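You operate a simulated robot arm through the tools that you are given. There is no shell and no other tool. Be economical: measure what you need, move in short steps, check, and stop when the job is done.

The job below is to be done with a simulated two-armed robot. You get a single attempt, and the scene is never put back.

## Task
Oil felt pad No 1 with the dauber from the oil bottle, then close the bottle.
Fine: keep the bottle still with one hand while the other turns its cap; dauber back on its plate; leave the other pad dry. Set down upright: felt dauber. A coat counts when it lies all over at full strength: go over it till it gets no stronger.

Only the result counts: the job must be done as asked and must still hold three seconds after the hand-in. Knocking over, shifting, dropping, spilling or breaking anything else fails it. Lids that push on must go on centred and level and be pressed home; caps that screw on are set level and turned clockwise until they are tight.

## Robot
Two 6-joint arms with two-finger parallel grippers on one trunk, on a base that drives. Base frame: it is fixed to the floor where the robot stands at the start and does not move with it; the origin is under the middle of the robot, x ahead of it, y to its left, z up; the surface under the hand at the start is at about z = 850. Units: mm, rad, N and s.
The left shoulder is at the start at [60, 187, 1222], the right one opposite. With the tool pointing down near the work surface each hand reaches from about 100 to 600 mm from the robot's upright axis, wherever it stands, measured 20 degrees to its own side. Places, roughly: clear front of the rework bench [500, 200, 800]; square felt pad [700, 500, 900]; top of the round drip plate [700, 300, 900]. Payload 1.57 kg a hand.
The tool frame of a hand sits at the grasp point between the pads (the TCP): z along the fingers, y along the line on which they close. The tips reach 30 mm beyond it. Largest opening 110 mm; finger width 24, thickness 12; the body of the gripper, 48 by 112 mm, starts 78 mm behind the TCP.
Orientation is that of the tool frame in the base frame, as a unit quaternion [x, y, z, w]. With the fingers straight down and closing along the base's y, the tool's x points along the base's -x, its y along +y and its z along -z.

## Interface
- The arms move only by the tool nudge_tool. It takes "left_rows", "right_rows" or both (then of equal length, played together; a hand with none holds still); each is one flat list of numbers, 7 for each row, row after row: the shift along the tool's x, y, z in units of 250 mm (1.0 is 250 mm), then the turn, a rotation vector about the tool's x, y, z in units of 180 degrees (1.0 is 180 degrees), then the opening, from 0 (shut) to 1 (fully open). In form: [dx, dy, dz, rx, ry, rz, gripper, dx, dy, dz, rx, ry, rz, gripper, ...]. A call has 1 to 12 rows; each row is the pose to reach, as a shift and turn from the pose commanded when the call began, along the tool's axes at that moment. A call with a number of a shift or a turn outside -1 to 1 is refused whole. Each row takes 0.2 s and may step no farther than 50 mm and 0.15 rad from the row before; otherwise, or with a gripper value out of range, the whole call is refused. A pose out of reach is approached as far as the arm can. The call stops where the force on the tool passes 40 N (or 10 N more than at its start, if that is more) or the arm is blocked; 0.2 s more then pass. Each finger travels about 153 mm/s and halts on what it meets, pressing with about 37 N; the grip force reading is that of the motor and also rises with nothing between the fingers. The clock runs only during rows and for 0.2 s after the last one: add rows that repeat a pose to give the fingers time. It gives the time, the measured TCP pose, the force on the tool (base axes), the opening and the grip force at its end, in the units of the frame above (readings bear some noise), with the torque about the TCP (base axes, N m) and any sound that the robot's microphone picked up, and new pictures: "pictures" is both (left out), scene, wrist or none (wrist: the cameras of the hands that moved).
- Cameras (640 x 400 px; columns grow to the right, rows downward): "scene" is now at [10.3, 22.4, 1758.3]; the picture's right is [0.31, -0.95, 0.00], its down [-0.76, -0.25, -0.59] and it looks along [0.56, 0.19, -0.80] (base axes); focal length 260 px, centre (320, 200). "left" rides on the left gripper at [70, -16, -141] in its tool frame; the picture's right is [0.23, 0.97, 0.00], its down [-0.86, 0.20, -0.48] and it looks along [-0.47, 0.11, 0.88] (tool axes); focal length 222 px, centre (320, 200). "right" rides on the right gripper at [70, 16, -141] in its tool frame; the picture's right is [-0.23, 0.97, 0.00], its down [-0.86, -0.20, -0.48] and it looks along [-0.47, -0.11, 0.88] (tool axes); focal length 222 px, centre (320, 200). There is no depth. A picture from a camera that has moved, and an enlarged one, comes with that camera's place and axes in the base frame and with its lens.
- move_column(by): slides the trunk up (or, below 0, down) by that many mm; the arms and the scene camera ride with it, the base frame stays. It gives what a move gives, with no picture.
- drive_base(legs): drives the robot by 1 to 6 legs, each [ahead, left, turn to the left] in mm, mm and rad, along the robot's own axes; the way and the turn of a leg run together, so that a leg with both is an arc; at most 1500 mm and 3.142 rad a leg. The arms and the cameras ride along, it lands a little off, and it stops where it bumps. It gives what a move gives, and a new picture of the scene camera.
- turn_head(pan, tilt): turns the head with the scene camera to pan (to the left, within 1.501 rad either way) and tilt (down, from -0.506 to 1.204), counted from straight ahead of the robot. It gives what a move gives, and a new picture of the scene camera.
- enlarge(camera, box): a new picture of the part [left, top, right, bottom] of that camera's present view, enlarged. It takes no simulated time.
- sign_off(): hands the job in; it is judged then, once.

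Work in short steps. Places have to be worked out from the pictures, the camera data and where the tool is seen: move nearer, look again, correct. Check each grasp and each placing, and mend what went wrong. You have 120 turns and 260 pictures in all, those below and enlarged ones among them. Open the grippers and draw the arms clear of the work before you hand the job in, unless the task says otherwise; then end with one line.

The tools are called after "Request:" as a command line: name --argument value ..., lists and objects as JSON in quotes. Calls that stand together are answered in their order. nudge_tool: Moves the arms, as the interface text tells. Its arguments: {"type":"object","properties":{"left_rows":{"type":"array"},"right_rows":{"type":"array"},"pictures":{"type":"string","enum":["both","scene","wrist","none"]}},"required":[]} The other tools are called the same way: move_column (by) slides the trunk up or down; drive_base (legs) drives the base; turn_head (pan, tilt) turns the head that bears the scene camera; enlarge (camera, box) takes an enlarged picture of a part of a camera's view; sign_off () hands the job in.

At the start:

```text
time_s: 0.0
left_tcp_pos: [264.4, 307.5, 1334.2]
left_ee_rot: [0.001, 1.0, -0.001, 0.0]
left_contact_force: [-0.7, -0.2, -0.7]
left_moment: [-0.01, 0.03, -0.02]
left_opening: 110.0
left_grip_force: 0.0
right_tcp_pos: [341.4, 36.0, 1300.0]
right_ee_rot: [0.001, 1.0, 0.0, 0.0]
right_contact_force: [0.0, 0.2, 0.2]
right_moment: [0.01, -0.04, -0.03]
right_opening: 110.0
right_grip_force: 0.1
trunk travel left (down, up): [-850.0, 140.0]
robot x, y, heading: [2.8, -2.0, -0.002]
head pan, tilt: [0.318, 0.934]
```

scene: 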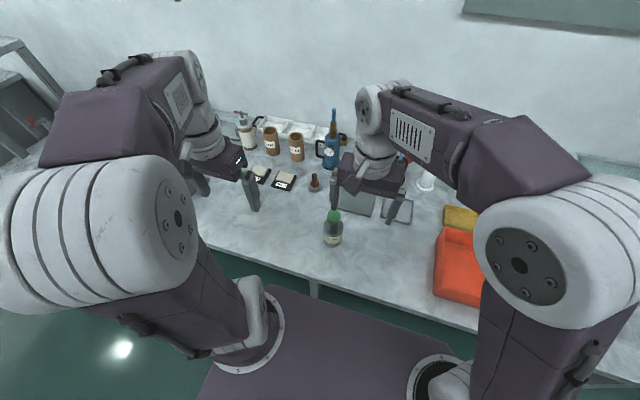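
right: 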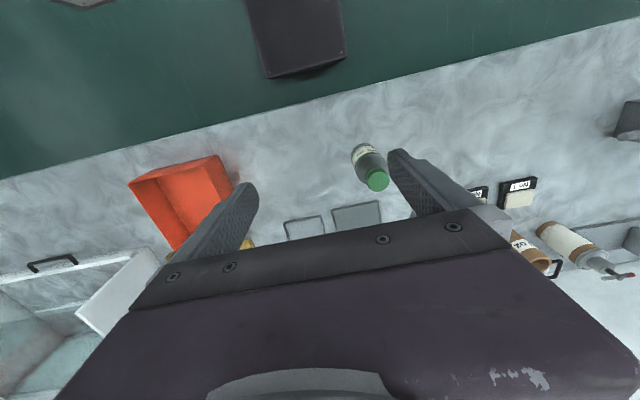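
left: 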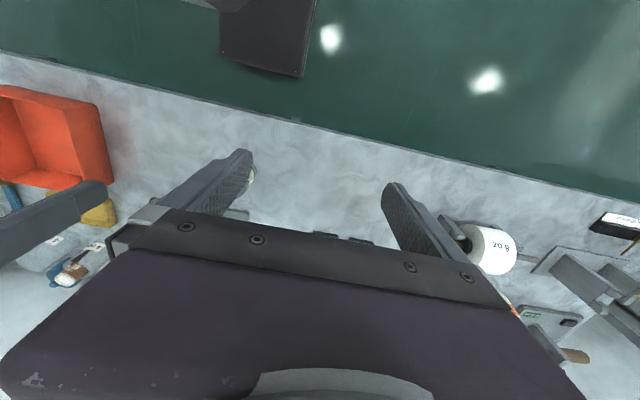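

I'll look closer at the area with the pads, the bottle and the dauber.

Request:
enlarge --camera "scene" --box '[220, 90, 380, 190]'

Request:
enlarge --camera "scene" --box '[300, 160, 460, 260]'

```text
4.00 times, centred on (300, 140) of scene
camera zoom: at [10.3, 22.4, 1758.3], right [0.31, -0.95, 0.0], down [-0.76, -0.25, -0.59], along [0.56, 0.19, -0.8], focal length 1040 px, centre (400, 440)
```

zoom: 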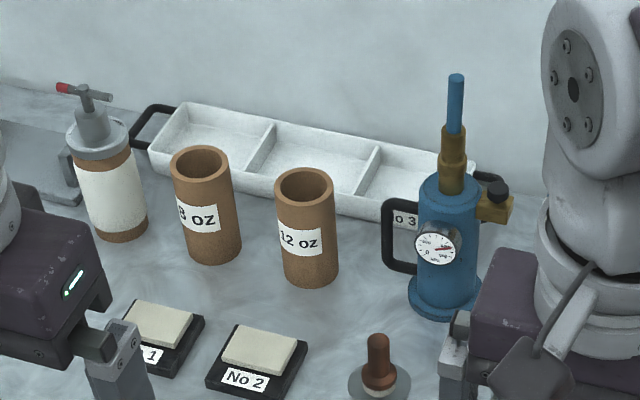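

```text
4.00 times, centred on (380, 210) of scene
camera zoom: at [10.3, 22.4, 1758.3], right [0.31, -0.95, 0.0], down [-0.76, -0.25, -0.59], along [0.56, 0.19, -0.8], focal length 1040 px, centre (80, 160)
```

zoom: 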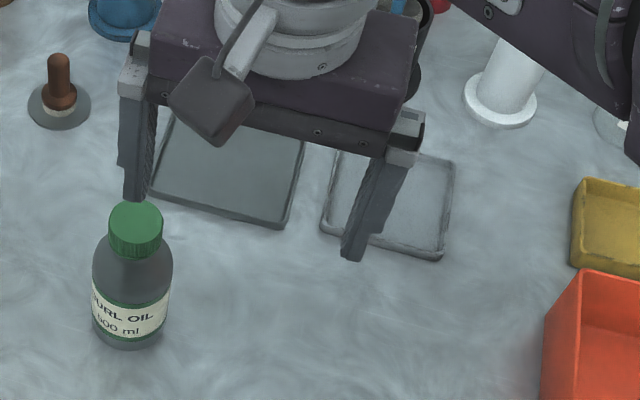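

The bottle seems to be near (475,125), the dauber near (712,283) and pad No 1 near (702,551), so the pads are out of reach from here. I'll sidestep left, then creep ahead.

Request:
drive_base --legs '[[0, 250, 0], [100, 0, 0]]'

```text
time_s: 2.6
left_tcp_pos: [360.5, 560.6, 1334.7]
left_ee_rot: [0.0, 1.0, 0.0, 0.002]
left_contact_force: [0.1, 0.2, -0.2]
left_moment: [-0.02, 0.0, -0.02]
left_opening: 110.0
left_grip_force: 0.0
right_tcp_pos: [436.7, 289.8, 1302.7]
right_ee_rot: [0.0, 1.0, 0.0, 0.002]
right_contact_force: [-0.2, 0.7, 1.5]
right_moment: [-0.02, -0.05, 0.01]
right_opening: 110.1
right_grip_force: 0.1
trunk travel left (down, up): [-850.0, 140.0]
robot x, y, heading: [97.7, 254.6, 0.002]
head pan, tilt: [0.318, 0.934]
camera scene: at [103.6, 275.3, 1758.4], right [0.31, -0.95, 0.0], down [-0.76, -0.25, -0.6], along [0.57, 0.19, -0.8], focal length 260 px, centre (320, 200)
```

scene: 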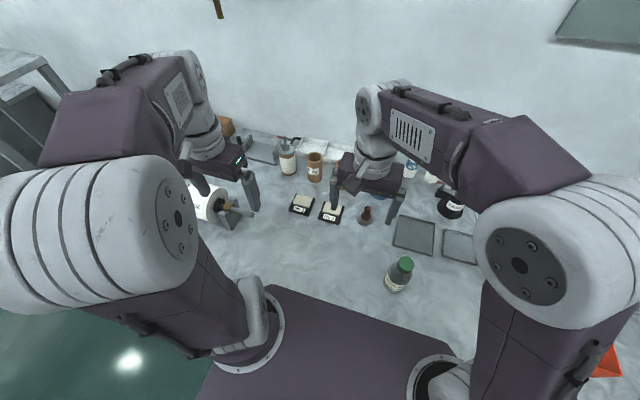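

No bump so far; I'll go a bit further ahead and turn the head down onto the work.

Request:
drive_base --legs '[[80, 0, 0]]'

Request:
turn_head --pan 0.1 --tilt 0.9

```text
time_s: 3.6
left_tcp_pos: [436.4, 559.9, 1336.4]
left_ee_rot: [0.0, 1.0, 0.0, 0.003]
left_contact_force: [-1.1, -0.7, -0.5]
left_moment: [0.02, -0.07, 0.03]
left_opening: 110.0
left_grip_force: 0.0
right_tcp_pos: [512.7, 287.7, 1303.5]
right_ee_rot: [-0.001, 1.0, -0.001, 0.004]
right_contact_force: [0.0, 0.0, -0.1]
right_moment: [-0.01, -0.09, -0.02]
right_opening: 110.1
right_grip_force: 0.0
trunk travel left (down, up): [-850.0, 140.0]
robot x, y, heading: [178.8, 252.6, 0.005]
head pan, tilt: [0.318, 0.934]
camera scene: at [178.3, 274.3, 1758.4], right [0.31, -0.95, 0.0], down [-0.76, -0.25, -0.6], along [0.57, 0.19, -0.8], focal length 260 px, centre (320, 200)
```

scene: 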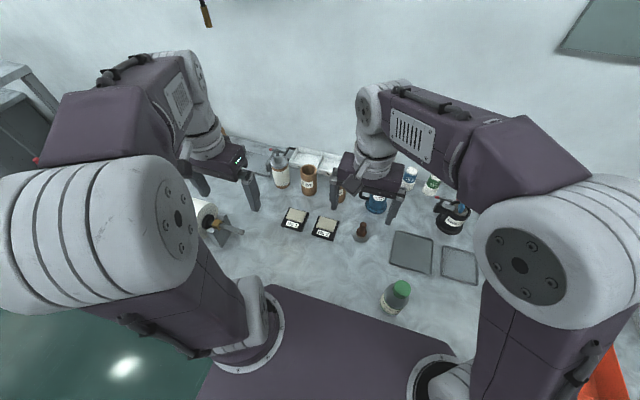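

```text
time_s: 4.4
left_tcp_pos: [443.5, 559.2, 1334.2]
left_ee_rot: [0.0, 1.0, 0.0, 0.0]
left_contact_force: [-0.6, 0.2, -0.3]
left_moment: [-0.01, 0.01, -0.03]
left_opening: 109.8
left_grip_force: 0.0
right_tcp_pos: [521.4, 289.9, 1301.0]
right_ee_rot: [0.0, 1.0, 0.0, 0.0]
right_contact_force: [0.8, 0.0, -0.6]
right_moment: [0.05, 0.01, -0.02]
right_opening: 109.8
right_grip_force: 0.1
trunk travel left (down, up): [-850.0, 140.0]
robot x, y, heading: [177.0, 252.0, -0.003]
head pan, tilt: [0.099, 0.901]
camera scene: at [194.7, 259.2, 1760.8], right [0.1, -0.99, 0.0], down [-0.78, -0.08, -0.62], along [0.62, 0.06, -0.78], focal length 260 px, centre (320, 200)
```

scene: 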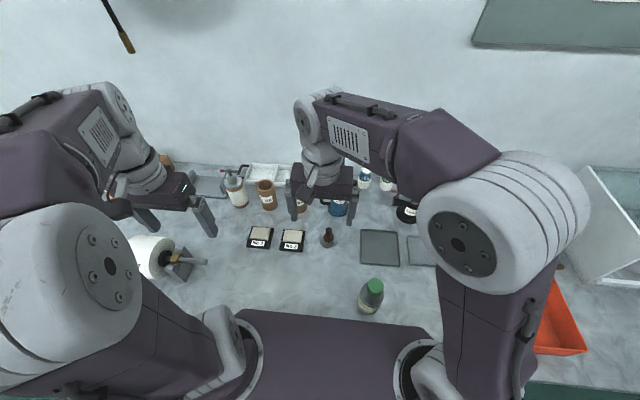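

All the items are visible now; I'll zoom in to locate them.

Request:
enlarge --camera "scene" --box '[230, 205, 358, 285]'

Request:
enlarge --camera "scene" --box '[310, 240, 438, 320]'

```text
5.00 times, centred on (294, 245) of scene
camera zoom: at [194.7, 259.2, 1760.8], right [0.1, -0.99, 0.0], down [-0.78, -0.08, -0.62], along [0.62, 0.06, -0.78], focal length 1300 px, centre (450, -25)
```

zoom: 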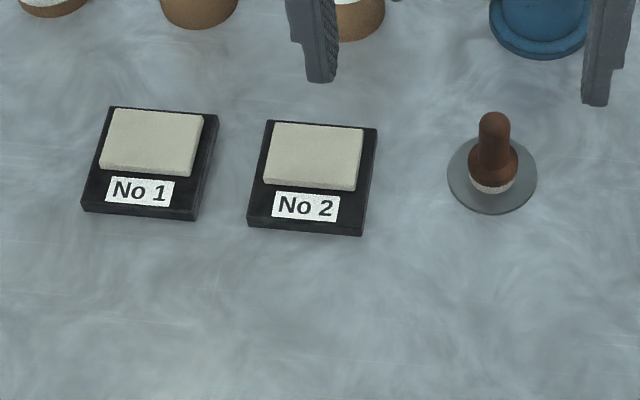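

```text
5.00 times, centred on (374, 280) of scene
camera zoom: at [194.7, 259.2, 1760.8], right [0.1, -0.99, 0.0], down [-0.78, -0.08, -0.62], along [0.62, 0.06, -0.78], focal length 1300 px, centre (50, -200)
```

zoom: 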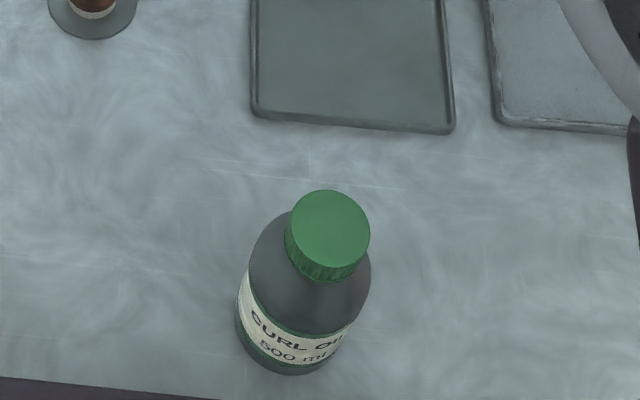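

Estimates: bottle at about (487,123) with its top near z 1006, dauber (716,276), pad 1 (707,544). I'll swing the right hand to the right, yawing it so it can later come at the bottle from the side.

Request:
nudge_tool --right_rows '[0, -0.08, 0, 0, 0, 0.0417, 1, 0, -0.16, 0, 0, 0, 0.0833, 1, 0, -0.24, 0, 0, 0, 0.125, 1, 0, -0.32, 0, 0, 0, 0.1667, 1, 0, -0.4, 0, 0, 0, 0.2083, 1, 0, -0.48, 0, 0, 0, 0.25, 1, 0, -0.56, 0, 0, 0, 0.2917, 1, 0, -0.64, 0, 0, 0, 0.3333, 1, 0, -0.72, 0, 0, 0, 0.375, 1, 0, -0.8, 0, 0, 0, 0.4167, 1, 0, -0.9, 0, 0, 0, 0.4583, 1, 0, -0.98, 0, 0, 0, 0.5, 1]' --pictures "wrist"

```text
time_s: 7.0
left_tcp_pos: [444.5, 558.7, 1335.3]
left_ee_rot: [0.0, 1.0, 0.001, 0.0]
left_contact_force: [0.2, -0.7, 0.6]
left_moment: [-0.02, -0.03, 0.01]
left_opening: 109.8
left_grip_force: 0.0
right_tcp_pos: [519.5, 43.0, 1300.3]
right_ee_rot: [0.708, 0.706, 0.0, 0.0]
right_contact_force: [-0.1, 0.2, 0.9]
right_moment: [0.01, -0.03, 0.01]
right_opening: 110.0
right_grip_force: 0.1
trunk travel left (down, up): [-850.0, 140.0]
robot x, y, heading: [180.0, 253.5, 0.002]
head pan, tilt: [0.099, 0.901]
camera right: at [537.7, 112.2, 1442.2], right [0.97, -0.23, 0.0], down [-0.2, -0.86, 0.48], along [-0.11, -0.47, -0.88], focal length 222 px, centre (320, 200)
```

right: 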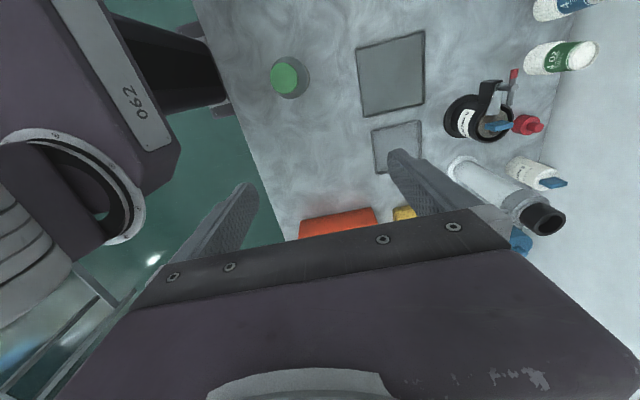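

The bottle is confirmed at about (479,127). I'll tilt the right hand 70° to point toward +y, lowering and backing it off at the same time.

Request:
nudge_tool --right_rows '[-0.04, -0.0156, 0.1, 0, 0.0389, 0, 1, -0.08, -0.0312, 0.2, 0, 0.0778, 0, 1, -0.12, -0.0468, 0.3, 0, 0.1167, 0, 1, -0.16, -0.0624, 0.4, 0, 0.1556, 0, 1, -0.2, -0.078, 0.5, 0, 0.1945, 0, 1, -0.24, -0.0936, 0.6, 0, 0.2334, 0, 1, -0.28, -0.1092, 0.7, 0, 0.2723, 0, 1, -0.32, -0.1248, 0.8, 0, 0.3112, 0, 1, -0.36, -0.1404, 0.9, 0, 0.35, 0, 1, -0.4, -0.156, 1.0, 0, 0.3889, 0, 1]'

```text
time_s: 9.2
left_tcp_pos: [444.2, 558.2, 1333.9]
left_ee_rot: [0.0, 1.0, 0.0, 0.0]
left_contact_force: [-1.3, -0.1, -0.4]
left_moment: [0.04, 0.0, -0.02]
left_opening: 109.9
left_grip_force: 0.2
right_tcp_pos: [482.6, -56.8, 1050.0]
right_ee_rot: [0.578, 0.578, 0.407, -0.407]
right_contact_force: [-0.8, -1.1, -1.1]
right_moment: [0.04, -0.03, -0.02]
right_opening: 110.0
right_grip_force: 0.1
trunk travel left (down, up): [-850.0, 140.0]
robot x, y, heading: [178.2, 256.3, 0.005]
head pan, tilt: [0.099, 0.901]
camera scene: at [194.8, 257.1, 1760.9], right [0.1, -1.0, 0.0], down [-0.78, -0.08, -0.62], along [0.62, 0.06, -0.78], focal length 260 px, centre (320, 200)
camera right: at [499.5, -166.9, 1163.8], right [0.97, -0.08, -0.21], down [-0.2, -0.74, -0.64], along [-0.11, 0.67, -0.74], focal length 222 px, centre (320, 200)
```

scene: 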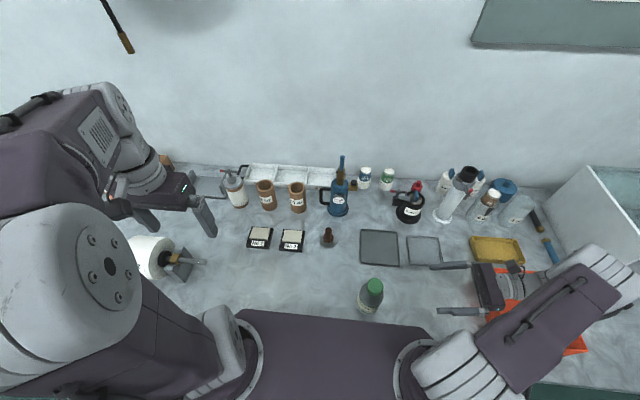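
right: 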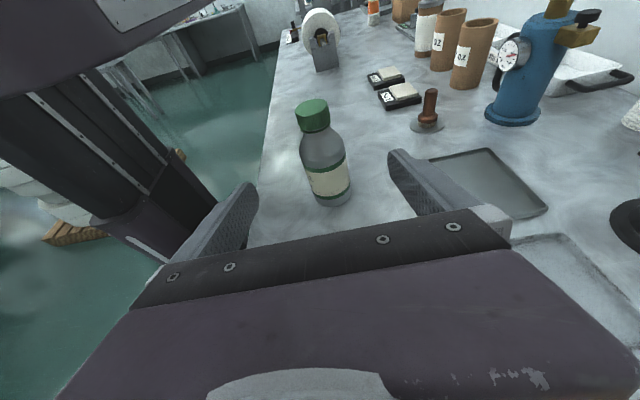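

The bottle sits centred between the fingers in x. I'll slide over it at height so the fingers straddle the cap, then lower around the body.

Request:
nudge_tool --right_rows '[0.062, -0.002, 0.171, 0, 0, 0, 1, 0.124, -0.005, 0.342, 0, 0, 0, 1, 0.186, -0.008, 0.513, 0, 0, 0, 1, 0.249, -0.01, 0.684, 0, 0, 0, 1, 0.249, -0.01, 0.684, 0, 0, 0, 1]'

```text
time_s: 10.4
left_tcp_pos: [444.9, 559.4, 1335.4]
left_ee_rot: [-0.001, 1.0, 0.001, -0.001]
left_contact_force: [-0.1, -0.2, 0.0]
left_moment: [-0.02, -0.01, 0.03]
left_opening: 110.1
left_grip_force: 0.1
right_tcp_pos: [477.9, 125.1, 1051.9]
right_ee_rot: [0.579, 0.58, 0.405, -0.406]
right_contact_force: [-0.6, -0.4, -0.2]
right_moment: [0.01, 0.0, 0.03]
right_opening: 109.8
right_grip_force: 0.0
trunk travel left (down, up): [-850.0, 140.0]
robot x, y, heading: [180.5, 256.0, 0.003]
head pan, tilt: [0.099, 0.901]
camera scene: at [194.3, 258.5, 1760.8], right [0.1, -1.0, 0.0], down [-0.78, -0.08, -0.62], along [0.62, 0.06, -0.78], focal length 260 px, centre (320, 200)
camera right: at [495.0, 15.7, 1165.3], right [0.97, -0.08, -0.21], down [-0.2, -0.74, -0.64], along [-0.11, 0.67, -0.74], focal length 222 px, centre (320, 200)
```

scene: 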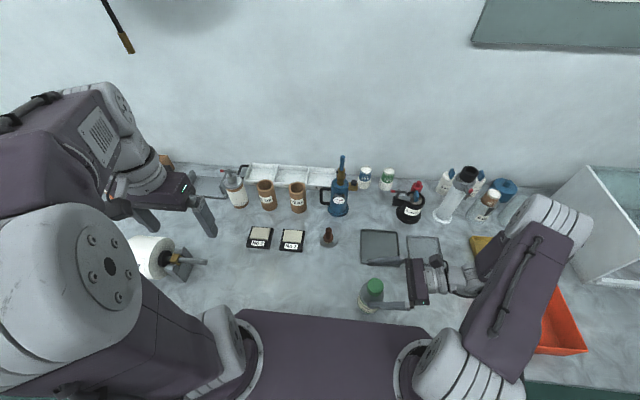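
right: 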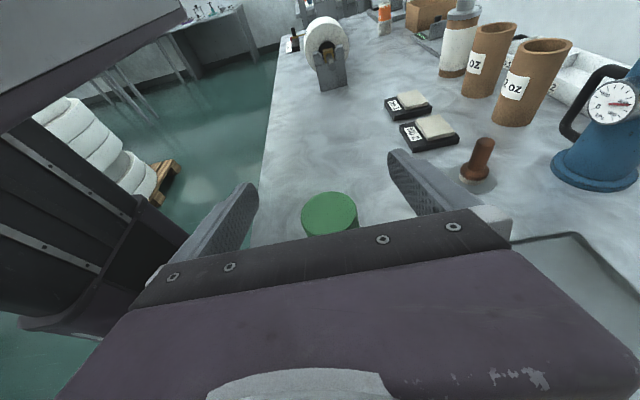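

Triangulating gives the cap top at about (480,127,1028). The fingers straddle it, so I'll lower by 137 mm to the bottle body.

Request:
nudge_tool --right_rows '[-0.13, 0.004, 0.047, 0, 0, 0, 1, -0.26, 0.006, 0.094, 0, 0, 0, 1, -0.39, 0.008, 0.14, 0, 0, 0, 1, -0.515, 0.008, 0.187, 0, 0, 0, 1, -0.515, 0.008, 0.187, 0, 0, 0, 1]'

```text
time_s: 11.6
left_tcp_pos: [444.6, 559.6, 1334.7]
left_ee_rot: [0.0, 1.0, 0.0, 0.001]
left_contact_force: [-1.1, -1.4, -0.9]
left_moment: [0.03, -0.01, 0.01]
left_opening: 110.0
left_grip_force: 0.1
right_tcp_pos: [479.9, 126.8, 914.9]
right_ee_rot: [0.579, 0.579, 0.406, -0.406]
right_contact_force: [-0.1, -0.1, -0.6]
right_moment: [0.0, -0.02, 0.0]
right_opening: 110.0
right_grip_force: 0.1
trunk travel left (down, up): [-850.0, 140.0]
robot x, y, heading: [179.3, 254.5, -0.004]
head pan, tilt: [0.099, 0.901]
camera scene: at [194.3, 259.2, 1760.8], right [0.1, -1.0, 0.0], down [-0.78, -0.08, -0.62], along [0.62, 0.06, -0.78], focal length 260 px, centre (320, 200)
camera right: at [497.8, 16.9, 1028.0], right [0.97, -0.08, -0.21], down [-0.2, -0.74, -0.64], along [-0.11, 0.67, -0.74], focal length 222 px, centre (320, 200)
```

scene: 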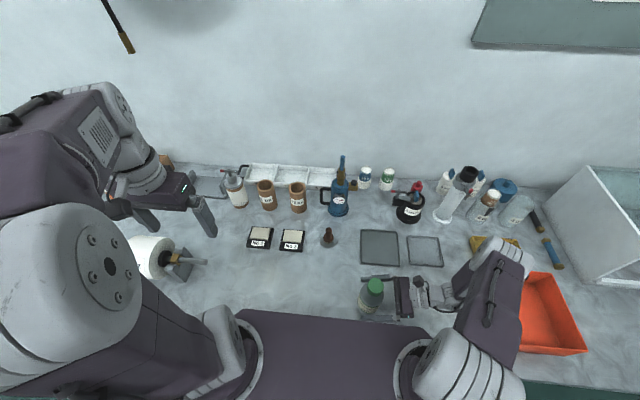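
right: 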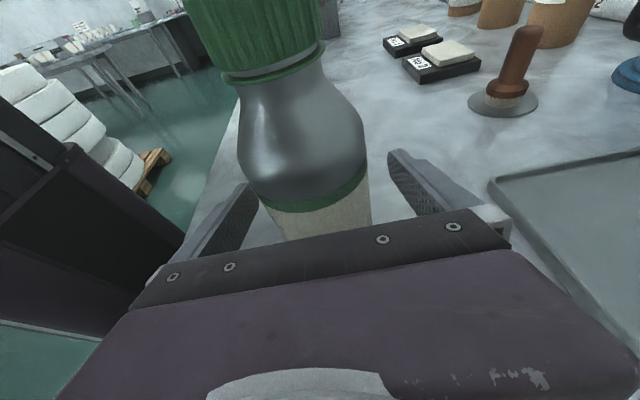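

The bottle is centred to within a couple of mm. Closing gently.

Request:
nudge_tool --right_rows '[0, 0.006, 0, 0, 0, 0, 0.85, 0, 0.006, 0, 0, 0, 0, 0.75, 0, 0.006, 0, 0, 0, 0, 0.7, 0, 0.006, 0, 0, 0, 0, 0.65, 0, 0.006, 0, 0, 0, 0, 0.6, 0, 0.006, 0, 0, 0, 0, 0.55]' --pictures "wrist"

```text
time_s: 13.0
left_tcp_pos: [443.4, 559.4, 1334.7]
left_ee_rot: [0.0, 1.0, 0.0, 0.001]
left_contact_force: [0.6, 0.0, -0.4]
left_moment: [-0.01, 0.0, -0.05]
left_opening: 110.0
left_grip_force: 0.0
right_tcp_pos: [481.0, 127.0, 914.2]
right_ee_rot: [0.579, 0.579, 0.406, -0.405]
right_contact_force: [-2.0, 1.2, 1.3]
right_moment: [0.08, 0.1, 0.05]
right_opening: 71.0
right_grip_force: 37.0
trunk travel left (down, up): [-850.0, 140.0]
robot x, y, heading: [178.8, 252.3, -0.001]
head pan, tilt: [0.099, 0.901]
camera right: at [499.1, 16.9, 1028.4], right [0.97, -0.08, -0.21], down [-0.2, -0.74, -0.64], along [-0.11, 0.67, -0.74], focal length 222 px, centre (320, 200)
```

right: 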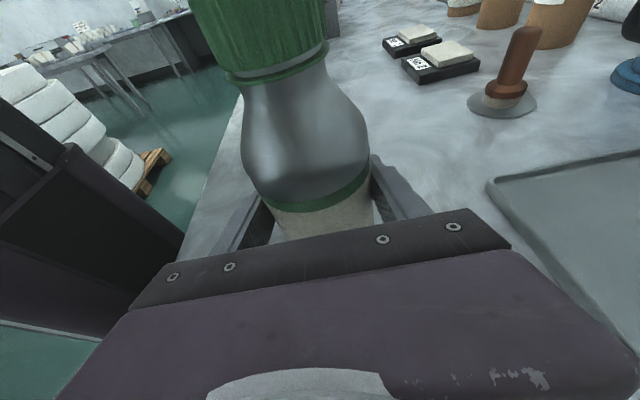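

Gripped at 71 mm diameter. Now I'll bring the left hand over the cap, in two calls.

Request:
nudge_tool --left_rows '[-0.0185, -0.12, 0.065, 0, 0, 0, 1, -0.037, -0.24, 0.13, 0, 0, 0, 1, -0.055, -0.36, 0.195, 0, 0, 0, 1, -0.074, -0.48, 0.26, 0, 0, 0, 1, -0.0925, -0.6, 0.325, 0, 0, 0, 1, -0.111, -0.72, 0.39, 0, 0, 0, 1, -0.13, -0.84, 0.455, 0, 0, 0, 1, -0.148, -0.96, 0.52, 0, 0, 0, 1]' --pictures "both"

```text
time_s: 14.8
left_tcp_pos: [481.9, 319.3, 1204.1]
left_ee_rot: [-0.001, 1.0, 0.0, 0.0]
left_contact_force: [0.2, 0.5, 0.3]
left_moment: [0.04, 0.02, 0.0]
left_opening: 110.2
left_grip_force: 0.2
right_tcp_pos: [482.1, 126.1, 914.1]
right_ee_rot: [0.579, 0.579, 0.406, -0.406]
right_contact_force: [-1.5, 1.9, 4.8]
right_moment: [-0.16, -0.01, 0.03]
right_opening: 70.6
right_grip_force: 36.8
trunk travel left (down, up): [-850.0, 140.0]
robot x, y, heading: [178.1, 253.0, -0.002]
head pan, tilt: [0.099, 0.901]
camera scene: at [194.6, 258.6, 1760.9], right [0.1, -1.0, 0.0], down [-0.78, -0.08, -0.62], along [0.62, 0.06, -0.78], focal length 260 px, centre (320, 200)
camera left: at [411.0, 302.8, 1344.9], right [-0.23, 0.97, 0.0], down [0.85, 0.2, 0.48], along [0.47, 0.11, -0.88], focal length 222 px, centre (320, 200)
```

scene: 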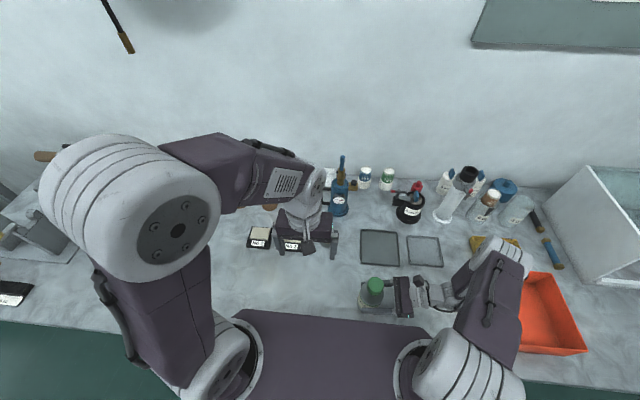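
left: 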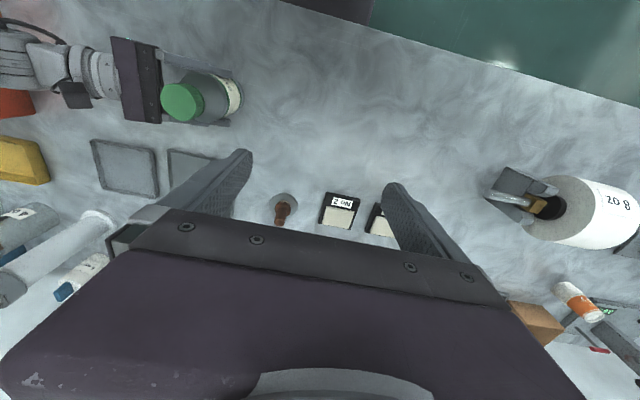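

Cap seen at about (480,131). I'll move above it while turning the hand 90° clockwise for the first unscrewing stroke.

Request:
nudge_tool --left_rows '[0, -0.063, 0.02, 0, 0, 0.0417, 1, 0, -0.126, 0.04, 0, 0, 0.0833, 1, 0, -0.189, 0.06, 0, 0, 0.125, 1, 0, -0.252, 0.08, 0, 0, 0.1667, 1, 0, -0.315, 0.1, 0, 0, 0.2083, 1, 0, -0.378, 0.12, 0, 0, 0.25, 1, 0, -0.441, 0.14, 0, 0, 0.2917, 1, 0, -0.504, 0.16, 0, 0, 0.3333, 1, 0, -0.567, 0.18, 0, 0, 0.375, 1, 0, -0.63, 0.2, 0, 0, 0.4167, 1, 0, -0.69, 0.22, 0, 0, 0.4583, 1, 0, -0.753, 0.24, 0, 0, 0.5, 1]'

```text
time_s: 17.4
left_tcp_pos: [481.5, 131.7, 1145.1]
left_ee_rot: [0.708, 0.707, 0.001, -0.002]
left_contact_force: [0.2, -0.4, -0.5]
left_moment: [-0.03, 0.04, -0.02]
left_opening: 109.9
left_grip_force: 0.0
right_tcp_pos: [482.2, 125.4, 914.0]
right_ee_rot: [0.579, 0.58, 0.405, -0.406]
right_contact_force: [0.3, 0.1, 6.0]
right_moment: [-0.26, -0.1, 0.06]
right_opening: 70.8
right_grip_force: 37.5
trunk travel left (down, up): [-850.0, 140.0]
robot x, y, heading: [180.5, 251.0, -0.007]
head pan, tilt: [0.099, 0.901]
camera scene: at [194.2, 259.1, 1760.9], right [0.1, -1.0, 0.0], down [-0.78, -0.08, -0.62], along [0.62, 0.06, -0.78], focal length 260 px, centre (320, 200)
camera left: at [463.6, 201.3, 1284.4], right [0.97, 0.22, 0.0], down [0.2, -0.86, 0.48], along [0.11, -0.47, -0.88], focal length 222 px, centre (320, 200)
```

scene: 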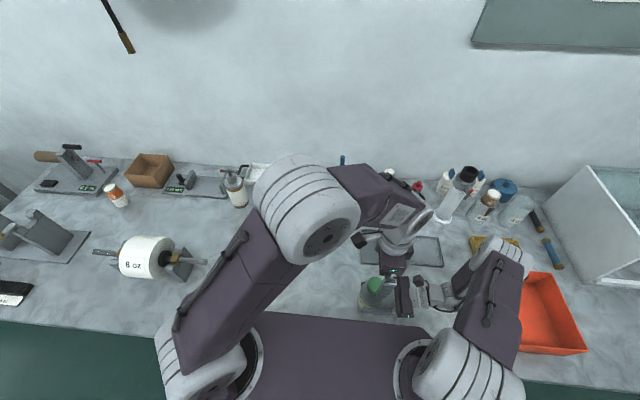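
left: 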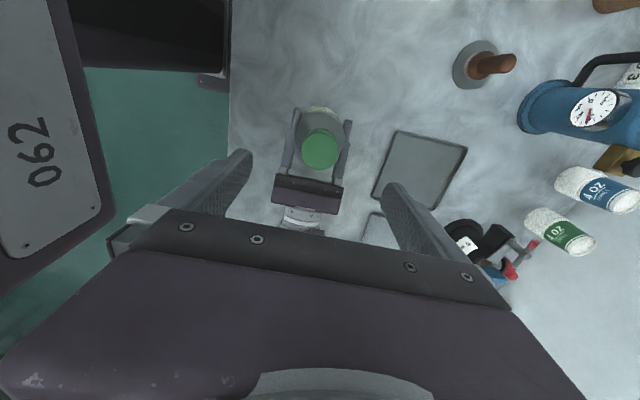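

Aligned with the cap at (481.5,130). Lowering to TCP z≈1018.

Request:
nudge_tool --left_rows '[-0.006, 0, 0.12, 0, 0, 0, 1, -0.006, 0, 0.24, 0, 0, 0, 1, -0.006, 0, 0.36, 0, 0, 0, 1, -0.006, 0, 0.44, 0, 0, 0, 1, -0.006, 0, 0.508, 0, 0, 0, 1, -0.006, 0, 0.508, 0, 0, 0, 1]'

```text
time_s: 18.8
left_tcp_pos: [480.5, 129.6, 1017.4]
left_ee_rot: [0.707, 0.707, 0.0, 0.001]
left_contact_force: [1.1, 0.0, -0.6]
left_moment: [-0.01, -0.03, 0.0]
left_opening: 110.0
left_grip_force: 0.0
right_tcp_pos: [482.3, 126.4, 914.0]
right_ee_rot: [0.579, 0.58, 0.405, -0.406]
right_contact_force: [-0.2, 0.6, 5.1]
right_moment: [0.03, -0.03, 0.05]
right_opening: 70.8
right_grip_force: 37.5
trunk travel left (down, up): [-850.0, 140.0]
robot x, y, heading: [180.9, 254.1, 0.0]
head pan, tilt: [0.099, 0.901]
camera scene: at [194.0, 259.3, 1760.8], right [0.1, -1.0, 0.0], down [-0.78, -0.08, -0.62], along [0.62, 0.06, -0.78], focal length 260 px, centre (320, 200)
camera left: at [463.2, 199.8, 1157.5], right [0.97, 0.23, 0.0], down [0.2, -0.86, 0.48], along [0.11, -0.47, -0.88], focal length 222 px, centre (320, 200)
```

scene: 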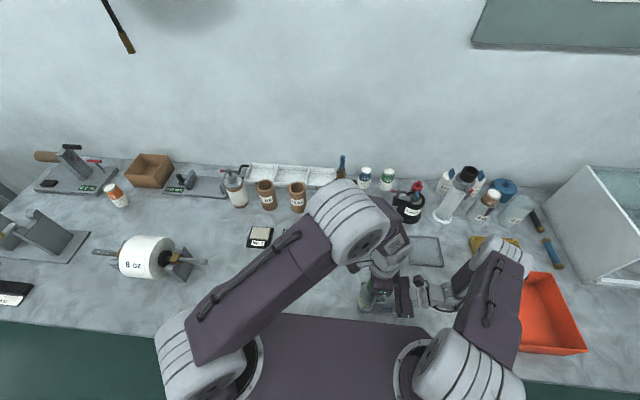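
left: 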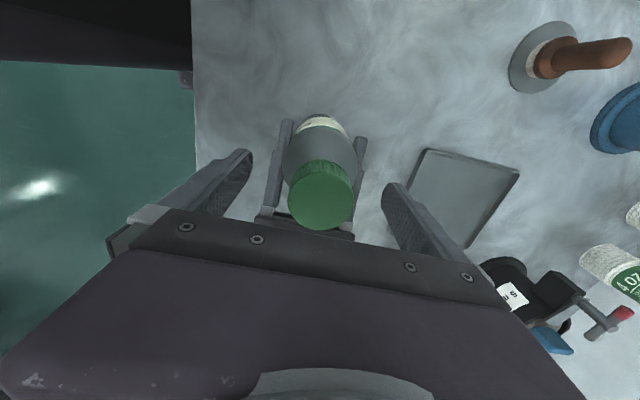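

Centred on the cap; closing the left gripper on it.

Request:
nudge_tool --left_rows '[0.008, -0.002, 0, 0, 0, 0, 0.8, 0.008, -0.002, 0, 0, 0, 0, 0.6, 0.008, -0.002, 0, 0, 0, 0, 0.5, 0.008, -0.002, 0, 0, 0, 0, 0.42, 0.008, -0.002, 0, 0, 0, 0, 0.35, 0.008, -0.002, 0, 0, 0, 0, 0.3]' --pictures "wrist"

```text
time_s: 20.2
left_tcp_pos: [480.6, 131.4, 1017.4]
left_ee_rot: [0.707, 0.707, 0.0, 0.0]
left_contact_force: [11.8, 4.3, -1.0]
left_moment: [0.07, -0.25, 0.09]
left_opening: 44.2
left_grip_force: 36.7
right_tcp_pos: [481.3, 126.1, 913.3]
right_ee_rot: [0.578, 0.58, 0.405, -0.407]
right_contact_force: [-10.3, -5.9, 6.9]
right_moment: [0.22, -0.81, 0.12]
right_opening: 71.1
right_grip_force: 37.1
trunk travel left (down, up): [-850.0, 140.0]
robot x, y, heading: [182.0, 253.5, -0.003]
head pan, tilt: [0.099, 0.901]
camera left: at [463.3, 201.6, 1157.8], right [0.97, 0.23, 0.0], down [0.2, -0.85, 0.48], along [0.11, -0.47, -0.88], focal length 222 px, centre (320, 200)
```

left: 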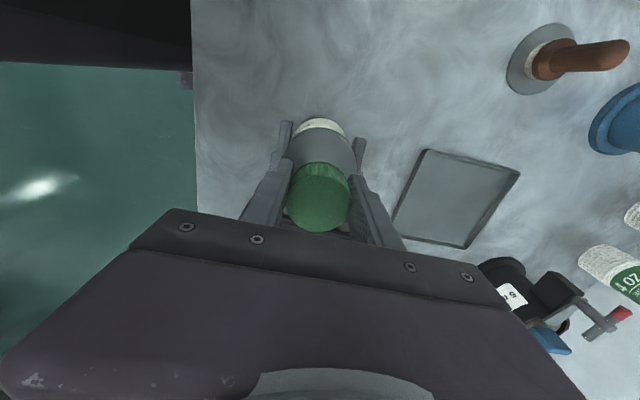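

Grip on the cap is good at 44 mm, with a slight side load, so I'll ease +x by 1.5 mm. Now I turn it counter-clockwise about 100°, rising slightly.

Request:
nudge_tool --left_rows '[0, 0.006, 0, 0, 0, -0.047, 0.3, 0, 0.006, 0, 0, 0, -0.094, 0.3, 0, 0.006, -0.001, 0, 0, -0.141, 0.3, 0, 0.006, -0.001, 0, 0, -0.188, 0.3, 0, 0.006, -0.002, 0, 0, -0.235, 0.3, 0, 0.006, -0.002, 0, 0, -0.282, 0.3, 0, 0.006, -0.003, 0, 0, -0.329, 0.3, 0, 0.006, -0.003, 0, 0, -0.376, 0.3, 0, 0.006, -0.004, 0, 0, -0.423, 0.3, 0, 0.006, -0.004, 0, 0, -0.47, 0.3, 0, 0.006, -0.004, 0, 0, -0.517, 0.3, 0, 0.006, -0.004, 0, 0, -0.56, 0.3]' --pictures "both"

```text
time_s: 21.9
left_tcp_pos: [479.8, 133.1, 1017.8]
left_ee_rot: [0.258, 0.966, 0.001, -0.002]
left_contact_force: [-3.0, -0.8, 5.3]
left_moment: [-0.24, 0.11, 0.05]
left_opening: 44.3
left_grip_force: 37.2
right_tcp_pos: [483.1, 126.1, 913.7]
right_ee_rot: [0.58, 0.578, 0.407, -0.404]
right_contact_force: [0.6, 1.6, 0.7]
right_moment: [0.46, 0.25, 0.01]
right_opening: 70.7
right_grip_force: 37.1
trunk travel left (down, up): [-850.0, 140.0]
robot x, y, heading: [177.8, 256.1, 0.003]
head pan, tilt: [0.099, 0.901]
stopped in row 8 (left hand): the force on the tool passed its limit at 42 N (the readings are from after the stop); the commanded pose is now the measured one
camera scene: at [193.3, 259.5, 1760.9], right [0.1, -1.0, 0.0], down [-0.78, -0.08, -0.62], along [0.62, 0.06, -0.78], focal length 260 px, centre (320, 200)
camera left: at [410.7, 153.2, 1159.0], right [0.29, 0.96, 0.0], down [0.84, -0.25, 0.48], along [0.46, -0.14, -0.88], focal length 222 px, centre (320, 200)
```

scene: 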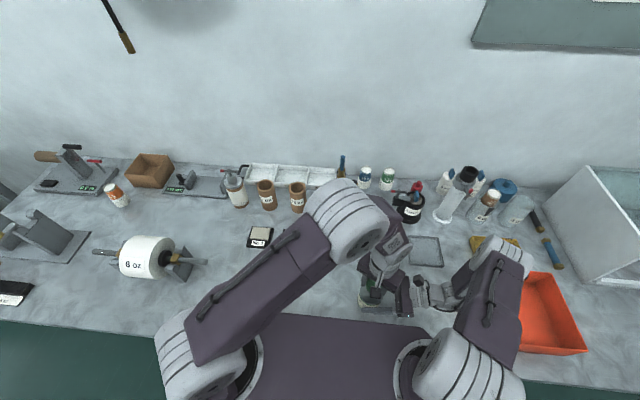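
left: 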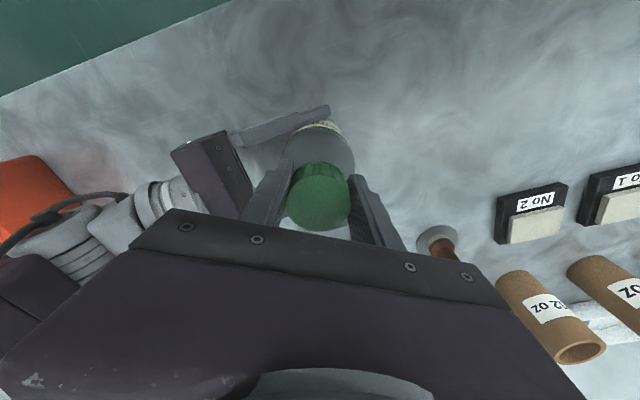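

It stopped on force after about 60°, but the loads have relaxed. I'll continue from here with the centre corrected and slightly more lift.

Request:
nudge_tool --left_rows '[0, 0, -0.001, 0, 0, -0.035, 0.3, 0, 0, -0.002, 0, 0, -0.07, 0.3, 0, 0, -0.003, 0, 0, -0.105, 0.3, 0, 0, -0.004, 0, 0, -0.14, 0.3, 0, 0, -0.005, 0, 0, -0.175, 0.3, 0, 0, -0.006, 0, 0, -0.21, 0.3, 0, 0, -0.007, 0, 0, -0.245, 0.3]' --pictures "wrist"

```text
time_s: 23.5
left_tcp_pos: [480.6, 132.8, 1020.5]
left_ee_rot: [-0.124, 0.992, 0.0, 0.0]
left_contact_force: [-16.5, -17.9, -1.1]
left_moment: [-0.83, 0.68, -0.11]
left_opening: 44.3
left_grip_force: 37.1
right_tcp_pos: [482.7, 126.1, 915.1]
right_ee_rot: [0.581, 0.578, 0.408, -0.403]
right_contact_force: [17.5, 19.9, 9.6]
right_moment: [-0.47, 0.84, 0.0]
right_opening: 71.1
right_grip_force: 37.1
trunk travel left (down, up): [-850.0, 140.0]
robot x, y, heading: [178.4, 251.5, 0.002]
head pan, tilt: [0.099, 0.901]
camera left: at [416.2, 99.8, 1160.7], right [-0.46, 0.89, 0.0], down [0.78, 0.4, 0.48], along [0.42, 0.22, -0.88], focal length 222 px, centre (320, 200)
```

left: 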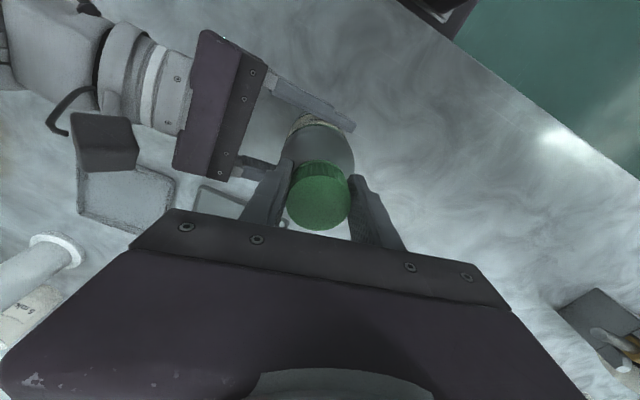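

The side load shows the axis lies a bit to −x,−y, so I'll correct that and go on another ~60°.

Request:
nudge_tool --left_rows '[0.0073, -0.0043, -0.001, 0, 0, -0.01, 0.3, 0.0073, -0.0043, -0.002, 0, 0, -0.045, 0.3, 0.0073, -0.0043, -0.003, 0, 0, -0.08, 0.3, 0.0073, -0.0043, -0.004, 0, 0, -0.115, 0.3, 0.0073, -0.0043, -0.005, 0, 0, -0.15, 0.3, 0.0073, -0.0043, -0.006, 0, 0, -0.185, 0.3, 0.0073, -0.0043, -0.007, 0, 0, -0.22, 0.3, 0.0073, -0.0043, -0.008, 0, 0, -0.255, 0.3, 0.0073, -0.0043, -0.009, 0, 0, -0.29, 0.3]' --pictures "wrist"

```text
time_s: 25.5
left_tcp_pos: [480.1, 130.0, 1021.8]
left_ee_rot: [-0.548, 0.836, 0.0, 0.0]
left_contact_force: [5.6, -13.2, -22.2]
left_moment: [-0.85, 0.05, -0.08]
left_opening: 44.3
left_grip_force: 36.2
right_tcp_pos: [484.5, 126.0, 913.6]
right_ee_rot: [0.58, 0.579, 0.406, -0.405]
right_contact_force: [-5.5, 13.4, 17.4]
right_moment: [-0.6, -0.67, 0.01]
right_opening: 70.4
right_grip_force: 37.2
trunk travel left (down, up): [-850.0, 140.0]
robot x, y, heading: [180.6, 251.9, -0.002]
head pan, tilt: [0.099, 0.901]
camera left: at [466.2, 59.9, 1162.6], right [-0.98, 0.18, 0.0], down [0.16, 0.86, 0.48], along [0.09, 0.47, -0.88], focal length 222 px, centre (320, 200)
```

left: 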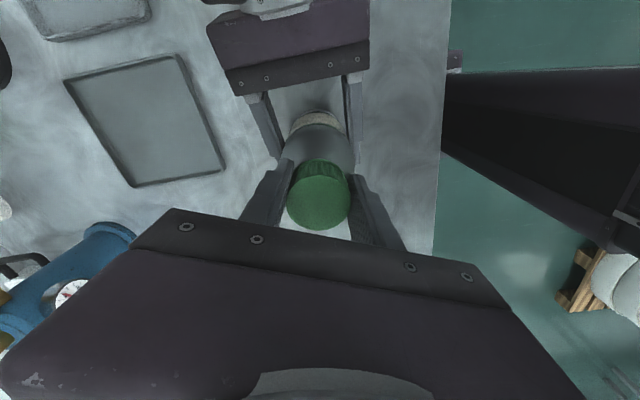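

About 155° are done, and the load says I'm lifting more than the thread pitch. I'll open, wind back clockwise and re-grip.

Request:
nudge_tool --left_rows '[0, 0, 0, 0, 0, 0, 0.5, 0, 0, 0.008, 0, 0, 0, 0.65, 0, 0, 0.014, 0, 0, 0.047, 0.65, 0, 0, 0.014, 0, 0, 0.094, 0.65, 0, 0, 0.014, 0, 0, 0.141, 0.65, 0, 0, 0.014, 0, 0, 0.188, 0.65, 0, 0, 0.014, 0, 0, 0.235, 0.65, 0, 0, 0.014, 0, 0, 0.282, 0.65, 0, 0, 0.014, 0, 0, 0.329, 0.65, 0, 0, 0.014, 0, 0, 0.376, 0.65, 0, 0, 0.014, 0, 0, 0.423, 0.65, 0, 0, 0.014, 0, 0, 0.47, 0.65]' --pictures "none"

Request:
nudge_tool --left_rows '[0, 0, 0, 0, 0, 0.047, 0.65, 0, 0, 0, 0, 0, 0.094, 0.65, 0, 0, 0, 0, 0, 0.141, 0.65, 0, 0, 0, 0, 0, 0.188, 0.65, 0, 0, 0, 0, 0, 0.235, 0.65, 0, 0, 0, 0, 0, 0.282, 0.65, 0, 0, 0, 0, 0, 0.329, 0.65, 0, 0, 0, 0, 0, 0.376, 0.65, 0, 0, 0, 0, 0, 0.4, 0.65]' --pictures "wrist"

```text
time_s: 28.1
left_tcp_pos: [479.0, 131.0, 1018.7]
left_ee_rot: [0.159, 0.987, 0.001, -0.001]
left_contact_force: [0.3, 0.0, -0.4]
left_moment: [-0.01, -0.02, -0.02]
left_opening: 71.6
left_grip_force: 0.1
right_tcp_pos: [484.3, 125.0, 913.5]
right_ee_rot: [0.58, 0.579, 0.406, -0.404]
right_contact_force: [-0.5, 0.2, 0.2]
right_moment: [-0.01, -0.01, 0.02]
right_opening: 70.3
right_grip_force: 36.9
trunk travel left (down, up): [-850.0, 140.0]
robot x, y, heading: [178.1, 250.3, 0.001]
head pan, tilt: [0.099, 0.901]
```

```text
time_s: 30.1
left_tcp_pos: [480.3, 130.9, 1017.9]
left_ee_rot: [0.71, 0.704, 0.001, -0.002]
left_contact_force: [-0.1, 0.2, -0.4]
left_moment: [0.03, 0.0, 0.01]
left_opening: 71.7
left_grip_force: 0.1
right_tcp_pos: [483.2, 126.5, 913.2]
right_ee_rot: [0.58, 0.579, 0.406, -0.404]
right_contact_force: [-0.5, -0.4, -0.1]
right_moment: [0.01, 0.01, 0.02]
right_opening: 70.2
right_grip_force: 36.6
trunk travel left (down, up): [-850.0, 140.0]
robot x, y, heading: [176.6, 252.5, 0.002]
head pan, tilt: [0.099, 0.901]
camera left: at [463.0, 200.4, 1159.0], right [0.98, 0.22, 0.0], down [0.19, -0.86, 0.48], along [0.1, -0.47, -0.88], focal length 222 px, centre (320, 200)
```

left: 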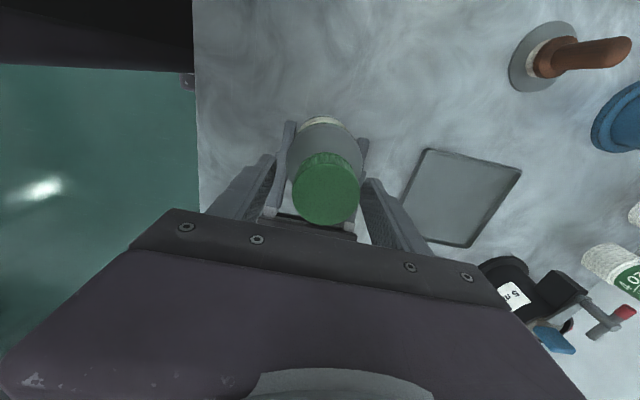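

The cap looks slightly shifted; I'll enlarge to check it.

Request:
enlarge --camera "left" --box '[240, 100, 400, 240]'

Request:
enlarge --camera "right" --box '[180, 0, 420, 200]'

```text
2.86 times, centred on (320, 170) of left
camera zoom: at [463.0, 200.4, 1159.0], right [0.98, 0.22, 0.0], down [0.19, -0.86, 0.48], along [0.1, -0.47, -0.88], focal length 635 px, centre (320, 286)
```

zoom: 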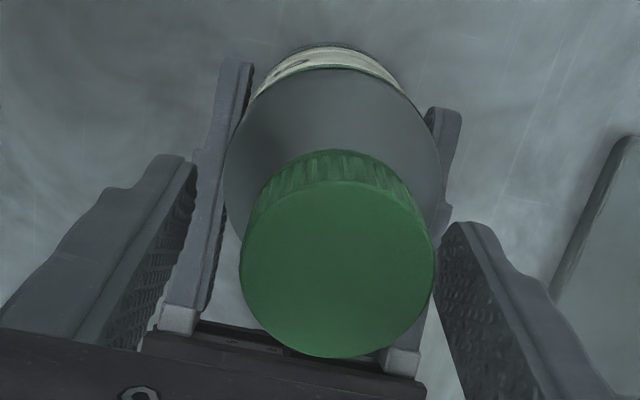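

```text
2.00 times, centred on (300, 100) of right
camera zoom: at [500.6, 16.4, 1028.1], right [0.97, -0.08, -0.21], down [-0.2, -0.74, -0.64], along [-0.11, 0.67, -0.74], focal length 444 px, centre (360, 400)
```

zoom: 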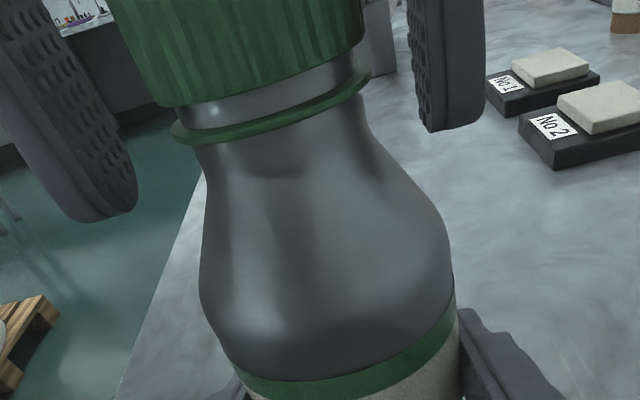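

The cap has climbed about 4–5 mm off the neck ring, so it's unscrewing. I'll recentre +3 mm in x, re-grip and see the loads.

Request:
nudge_tool --left_rows '[-0.004, 0.01, -0.008, 0, 0, 0, 0.65, -0.004, 0.012, -0.008, 0, 0, 0, 0.55, -0.004, 0.012, -0.008, 0, 0, 0, 0.42, -0.004, 0.012, -0.008, 0, 0, 0, 0.35, -0.004, 0.012, -0.008, 0, 0, 0, 0.3]' --pictures "wrist"

```text
time_s: 31.3
left_tcp_pos: [481.7, 129.7, 1020.6]
left_ee_rot: [0.709, 0.706, 0.0, -0.001]
left_contact_force: [3.6, 0.5, -0.3]
left_moment: [0.01, -0.05, 0.0]
left_opening: 43.8
left_grip_force: 37.3
right_tcp_pos: [483.6, 125.8, 913.5]
right_ee_rot: [0.58, 0.58, 0.405, -0.404]
right_contact_force: [-3.5, -1.3, -1.3]
right_moment: [0.07, -0.24, -0.04]
right_opening: 70.4
right_grip_force: 37.3
trunk travel left (down, up): [-850.0, 140.0]
robot x, y, heading: [182.1, 253.4, -0.001]
head pan, tilt: [0.099, 0.901]
camera left: at [466.0, 199.2, 1161.0], right [0.97, 0.22, 0.0], down [0.2, -0.86, 0.48], along [0.11, -0.47, -0.88], focal length 222 px, centre (320, 200)
```

left: 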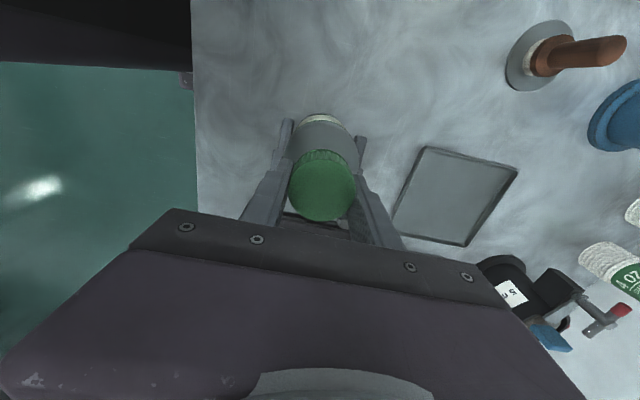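

Nearly free of load. Turning counter-clockwise ~95° with modest lift.

Request:
nudge_tool --left_rows '[-0.002, 0.002, 0, 0, 0, -0.045, 0.3, -0.002, 0.002, -0.001, 0, 0, -0.09, 0.3, -0.002, 0.002, -0.002, 0, 0, -0.135, 0.3, -0.002, 0.002, -0.003, 0, 0, -0.18, 0.3, -0.002, 0.002, -0.004, 0, 0, -0.225, 0.3, -0.002, 0.002, -0.005, 0, 0, -0.27, 0.3, -0.002, 0.002, -0.006, 0, 0, -0.315, 0.3, -0.002, 0.002, -0.007, 0, 0, -0.36, 0.3, -0.002, 0.002, -0.008, 0, 0, -0.405, 0.3, -0.002, 0.002, -0.009, 0, 0, -0.45, 0.3, -0.002, 0.002, -0.01, 0, 0, -0.495, 0.3, -0.002, 0.002, -0.011, 0, 0, -0.54, 0.3]' --pictures "none"

```text
time_s: 33.9
left_tcp_pos: [484.8, 129.3, 1023.0]
left_ee_rot: [-0.062, 0.998, 0.001, -0.001]
left_contact_force: [15.0, 5.4, -13.3]
left_moment: [-0.21, -0.49, -0.02]
left_opening: 43.8
left_grip_force: 36.4
right_tcp_pos: [484.6, 126.2, 913.9]
right_ee_rot: [0.581, 0.578, 0.407, -0.404]
right_contact_force: [-14.6, -4.8, 9.2]
right_moment: [0.92, -1.17, 0.09]
right_opening: 71.4
right_grip_force: 37.1
trunk travel left (down, up): [-850.0, 140.0]
robot x, y, heading: [178.9, 249.9, 0.003]
head pan, tilt: [0.099, 0.901]
```

Slight pull-down and +x side load; continuing ~65° with no further lift.

Request:
nudge_tool --left_rows '[-0.004, 0.001, 0, 0, 0, -0.045, 0.3, -0.004, 0.001, 0, 0, 0, -0.09, 0.3, -0.004, 0.001, 0, 0, 0, -0.135, 0.3, -0.004, 0.001, 0, 0, 0, -0.18, 0.3, -0.004, 0.001, -0.001, 0, 0, -0.225, 0.3, -0.004, 0.001, -0.002, 0, 0, -0.27, 0.3, -0.004, 0.001, -0.003, 0, 0, -0.315, 0.3, -0.004, 0.001, -0.003, 0, 0, -0.35, 0.3]' --pictures "wrist"

Request:
enlarge --camera "right" --box '[180, 0, 420, 200]'

```text
time_s: 35.7
left_tcp_pos: [484.5, 129.8, 1024.0]
left_ee_rot: [-0.574, 0.819, 0.002, -0.001]
left_contact_force: [2.7, 7.9, -0.2]
left_moment: [0.0, 0.0, -0.11]
left_opening: 43.5
left_grip_force: 36.8
right_tcp_pos: [484.4, 125.4, 914.0]
right_ee_rot: [0.581, 0.579, 0.406, -0.404]
right_contact_force: [-2.7, -6.9, -3.9]
right_moment: [0.82, -0.24, 0.08]
right_opening: 70.6
right_grip_force: 37.7
trunk travel left (down, up): [-850.0, 140.0]
robot x, y, heading: [178.1, 251.4, 0.001]
head pan, tilt: [0.099, 0.901]
camera left: at [474.9, 58.6, 1164.2], right [-0.99, 0.12, 0.0], down [0.1, 0.87, 0.48], along [0.05, 0.48, -0.88], focal length 222 px, centre (320, 200)
```

left: 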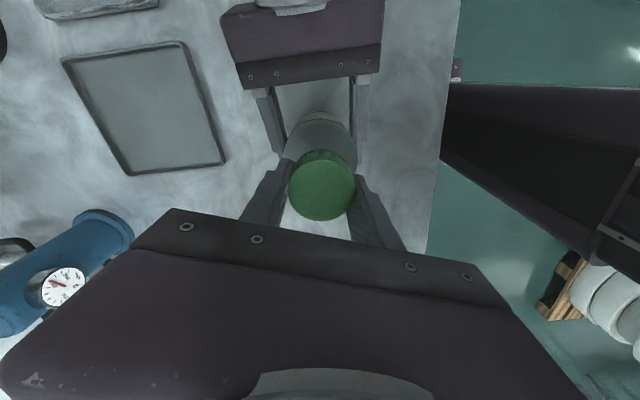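

```text
2.00 times, centred on (300, 100) of right
camera zoom: at [500.6, 16.3, 1028.1], right [0.97, -0.08, -0.21], down [-0.2, -0.74, -0.64], along [-0.11, 0.67, -0.74], focal length 444 px, centre (360, 400)
```

zoom: 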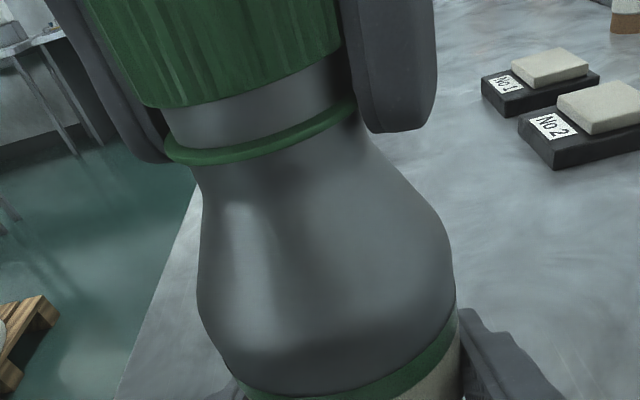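

The gap has grown to about 9 mm and the load has gone. I'll test with a 3 mm lift to see whether the cap is free.

Request:
nudge_tool --left_rows '[0, 0, -0.006, 0, 0, 0, 0.3, 0, 0, -0.012, 0, 0, 0, 0.3]' --pictures "none"

```text
time_s: 36.3
left_tcp_pos: [484.0, 129.2, 1027.4]
left_ee_rot: [-0.574, 0.819, 0.002, 0.0]
left_contact_force: [-1.1, 4.2, -3.6]
left_moment: [0.0, 0.0, 0.02]
left_opening: 44.2
left_grip_force: 37.0
right_tcp_pos: [483.5, 125.3, 912.4]
right_ee_rot: [0.581, 0.579, 0.406, -0.404]
right_contact_force: [-0.2, -4.3, -2.6]
right_moment: [0.54, -0.02, 0.04]
right_opening: 70.7
right_grip_force: 37.5
trunk travel left (down, up): [-850.0, 140.0]
robot x, y, heading: [179.1, 251.9, -0.002]
head pan, tilt: [0.099, 0.901]
```

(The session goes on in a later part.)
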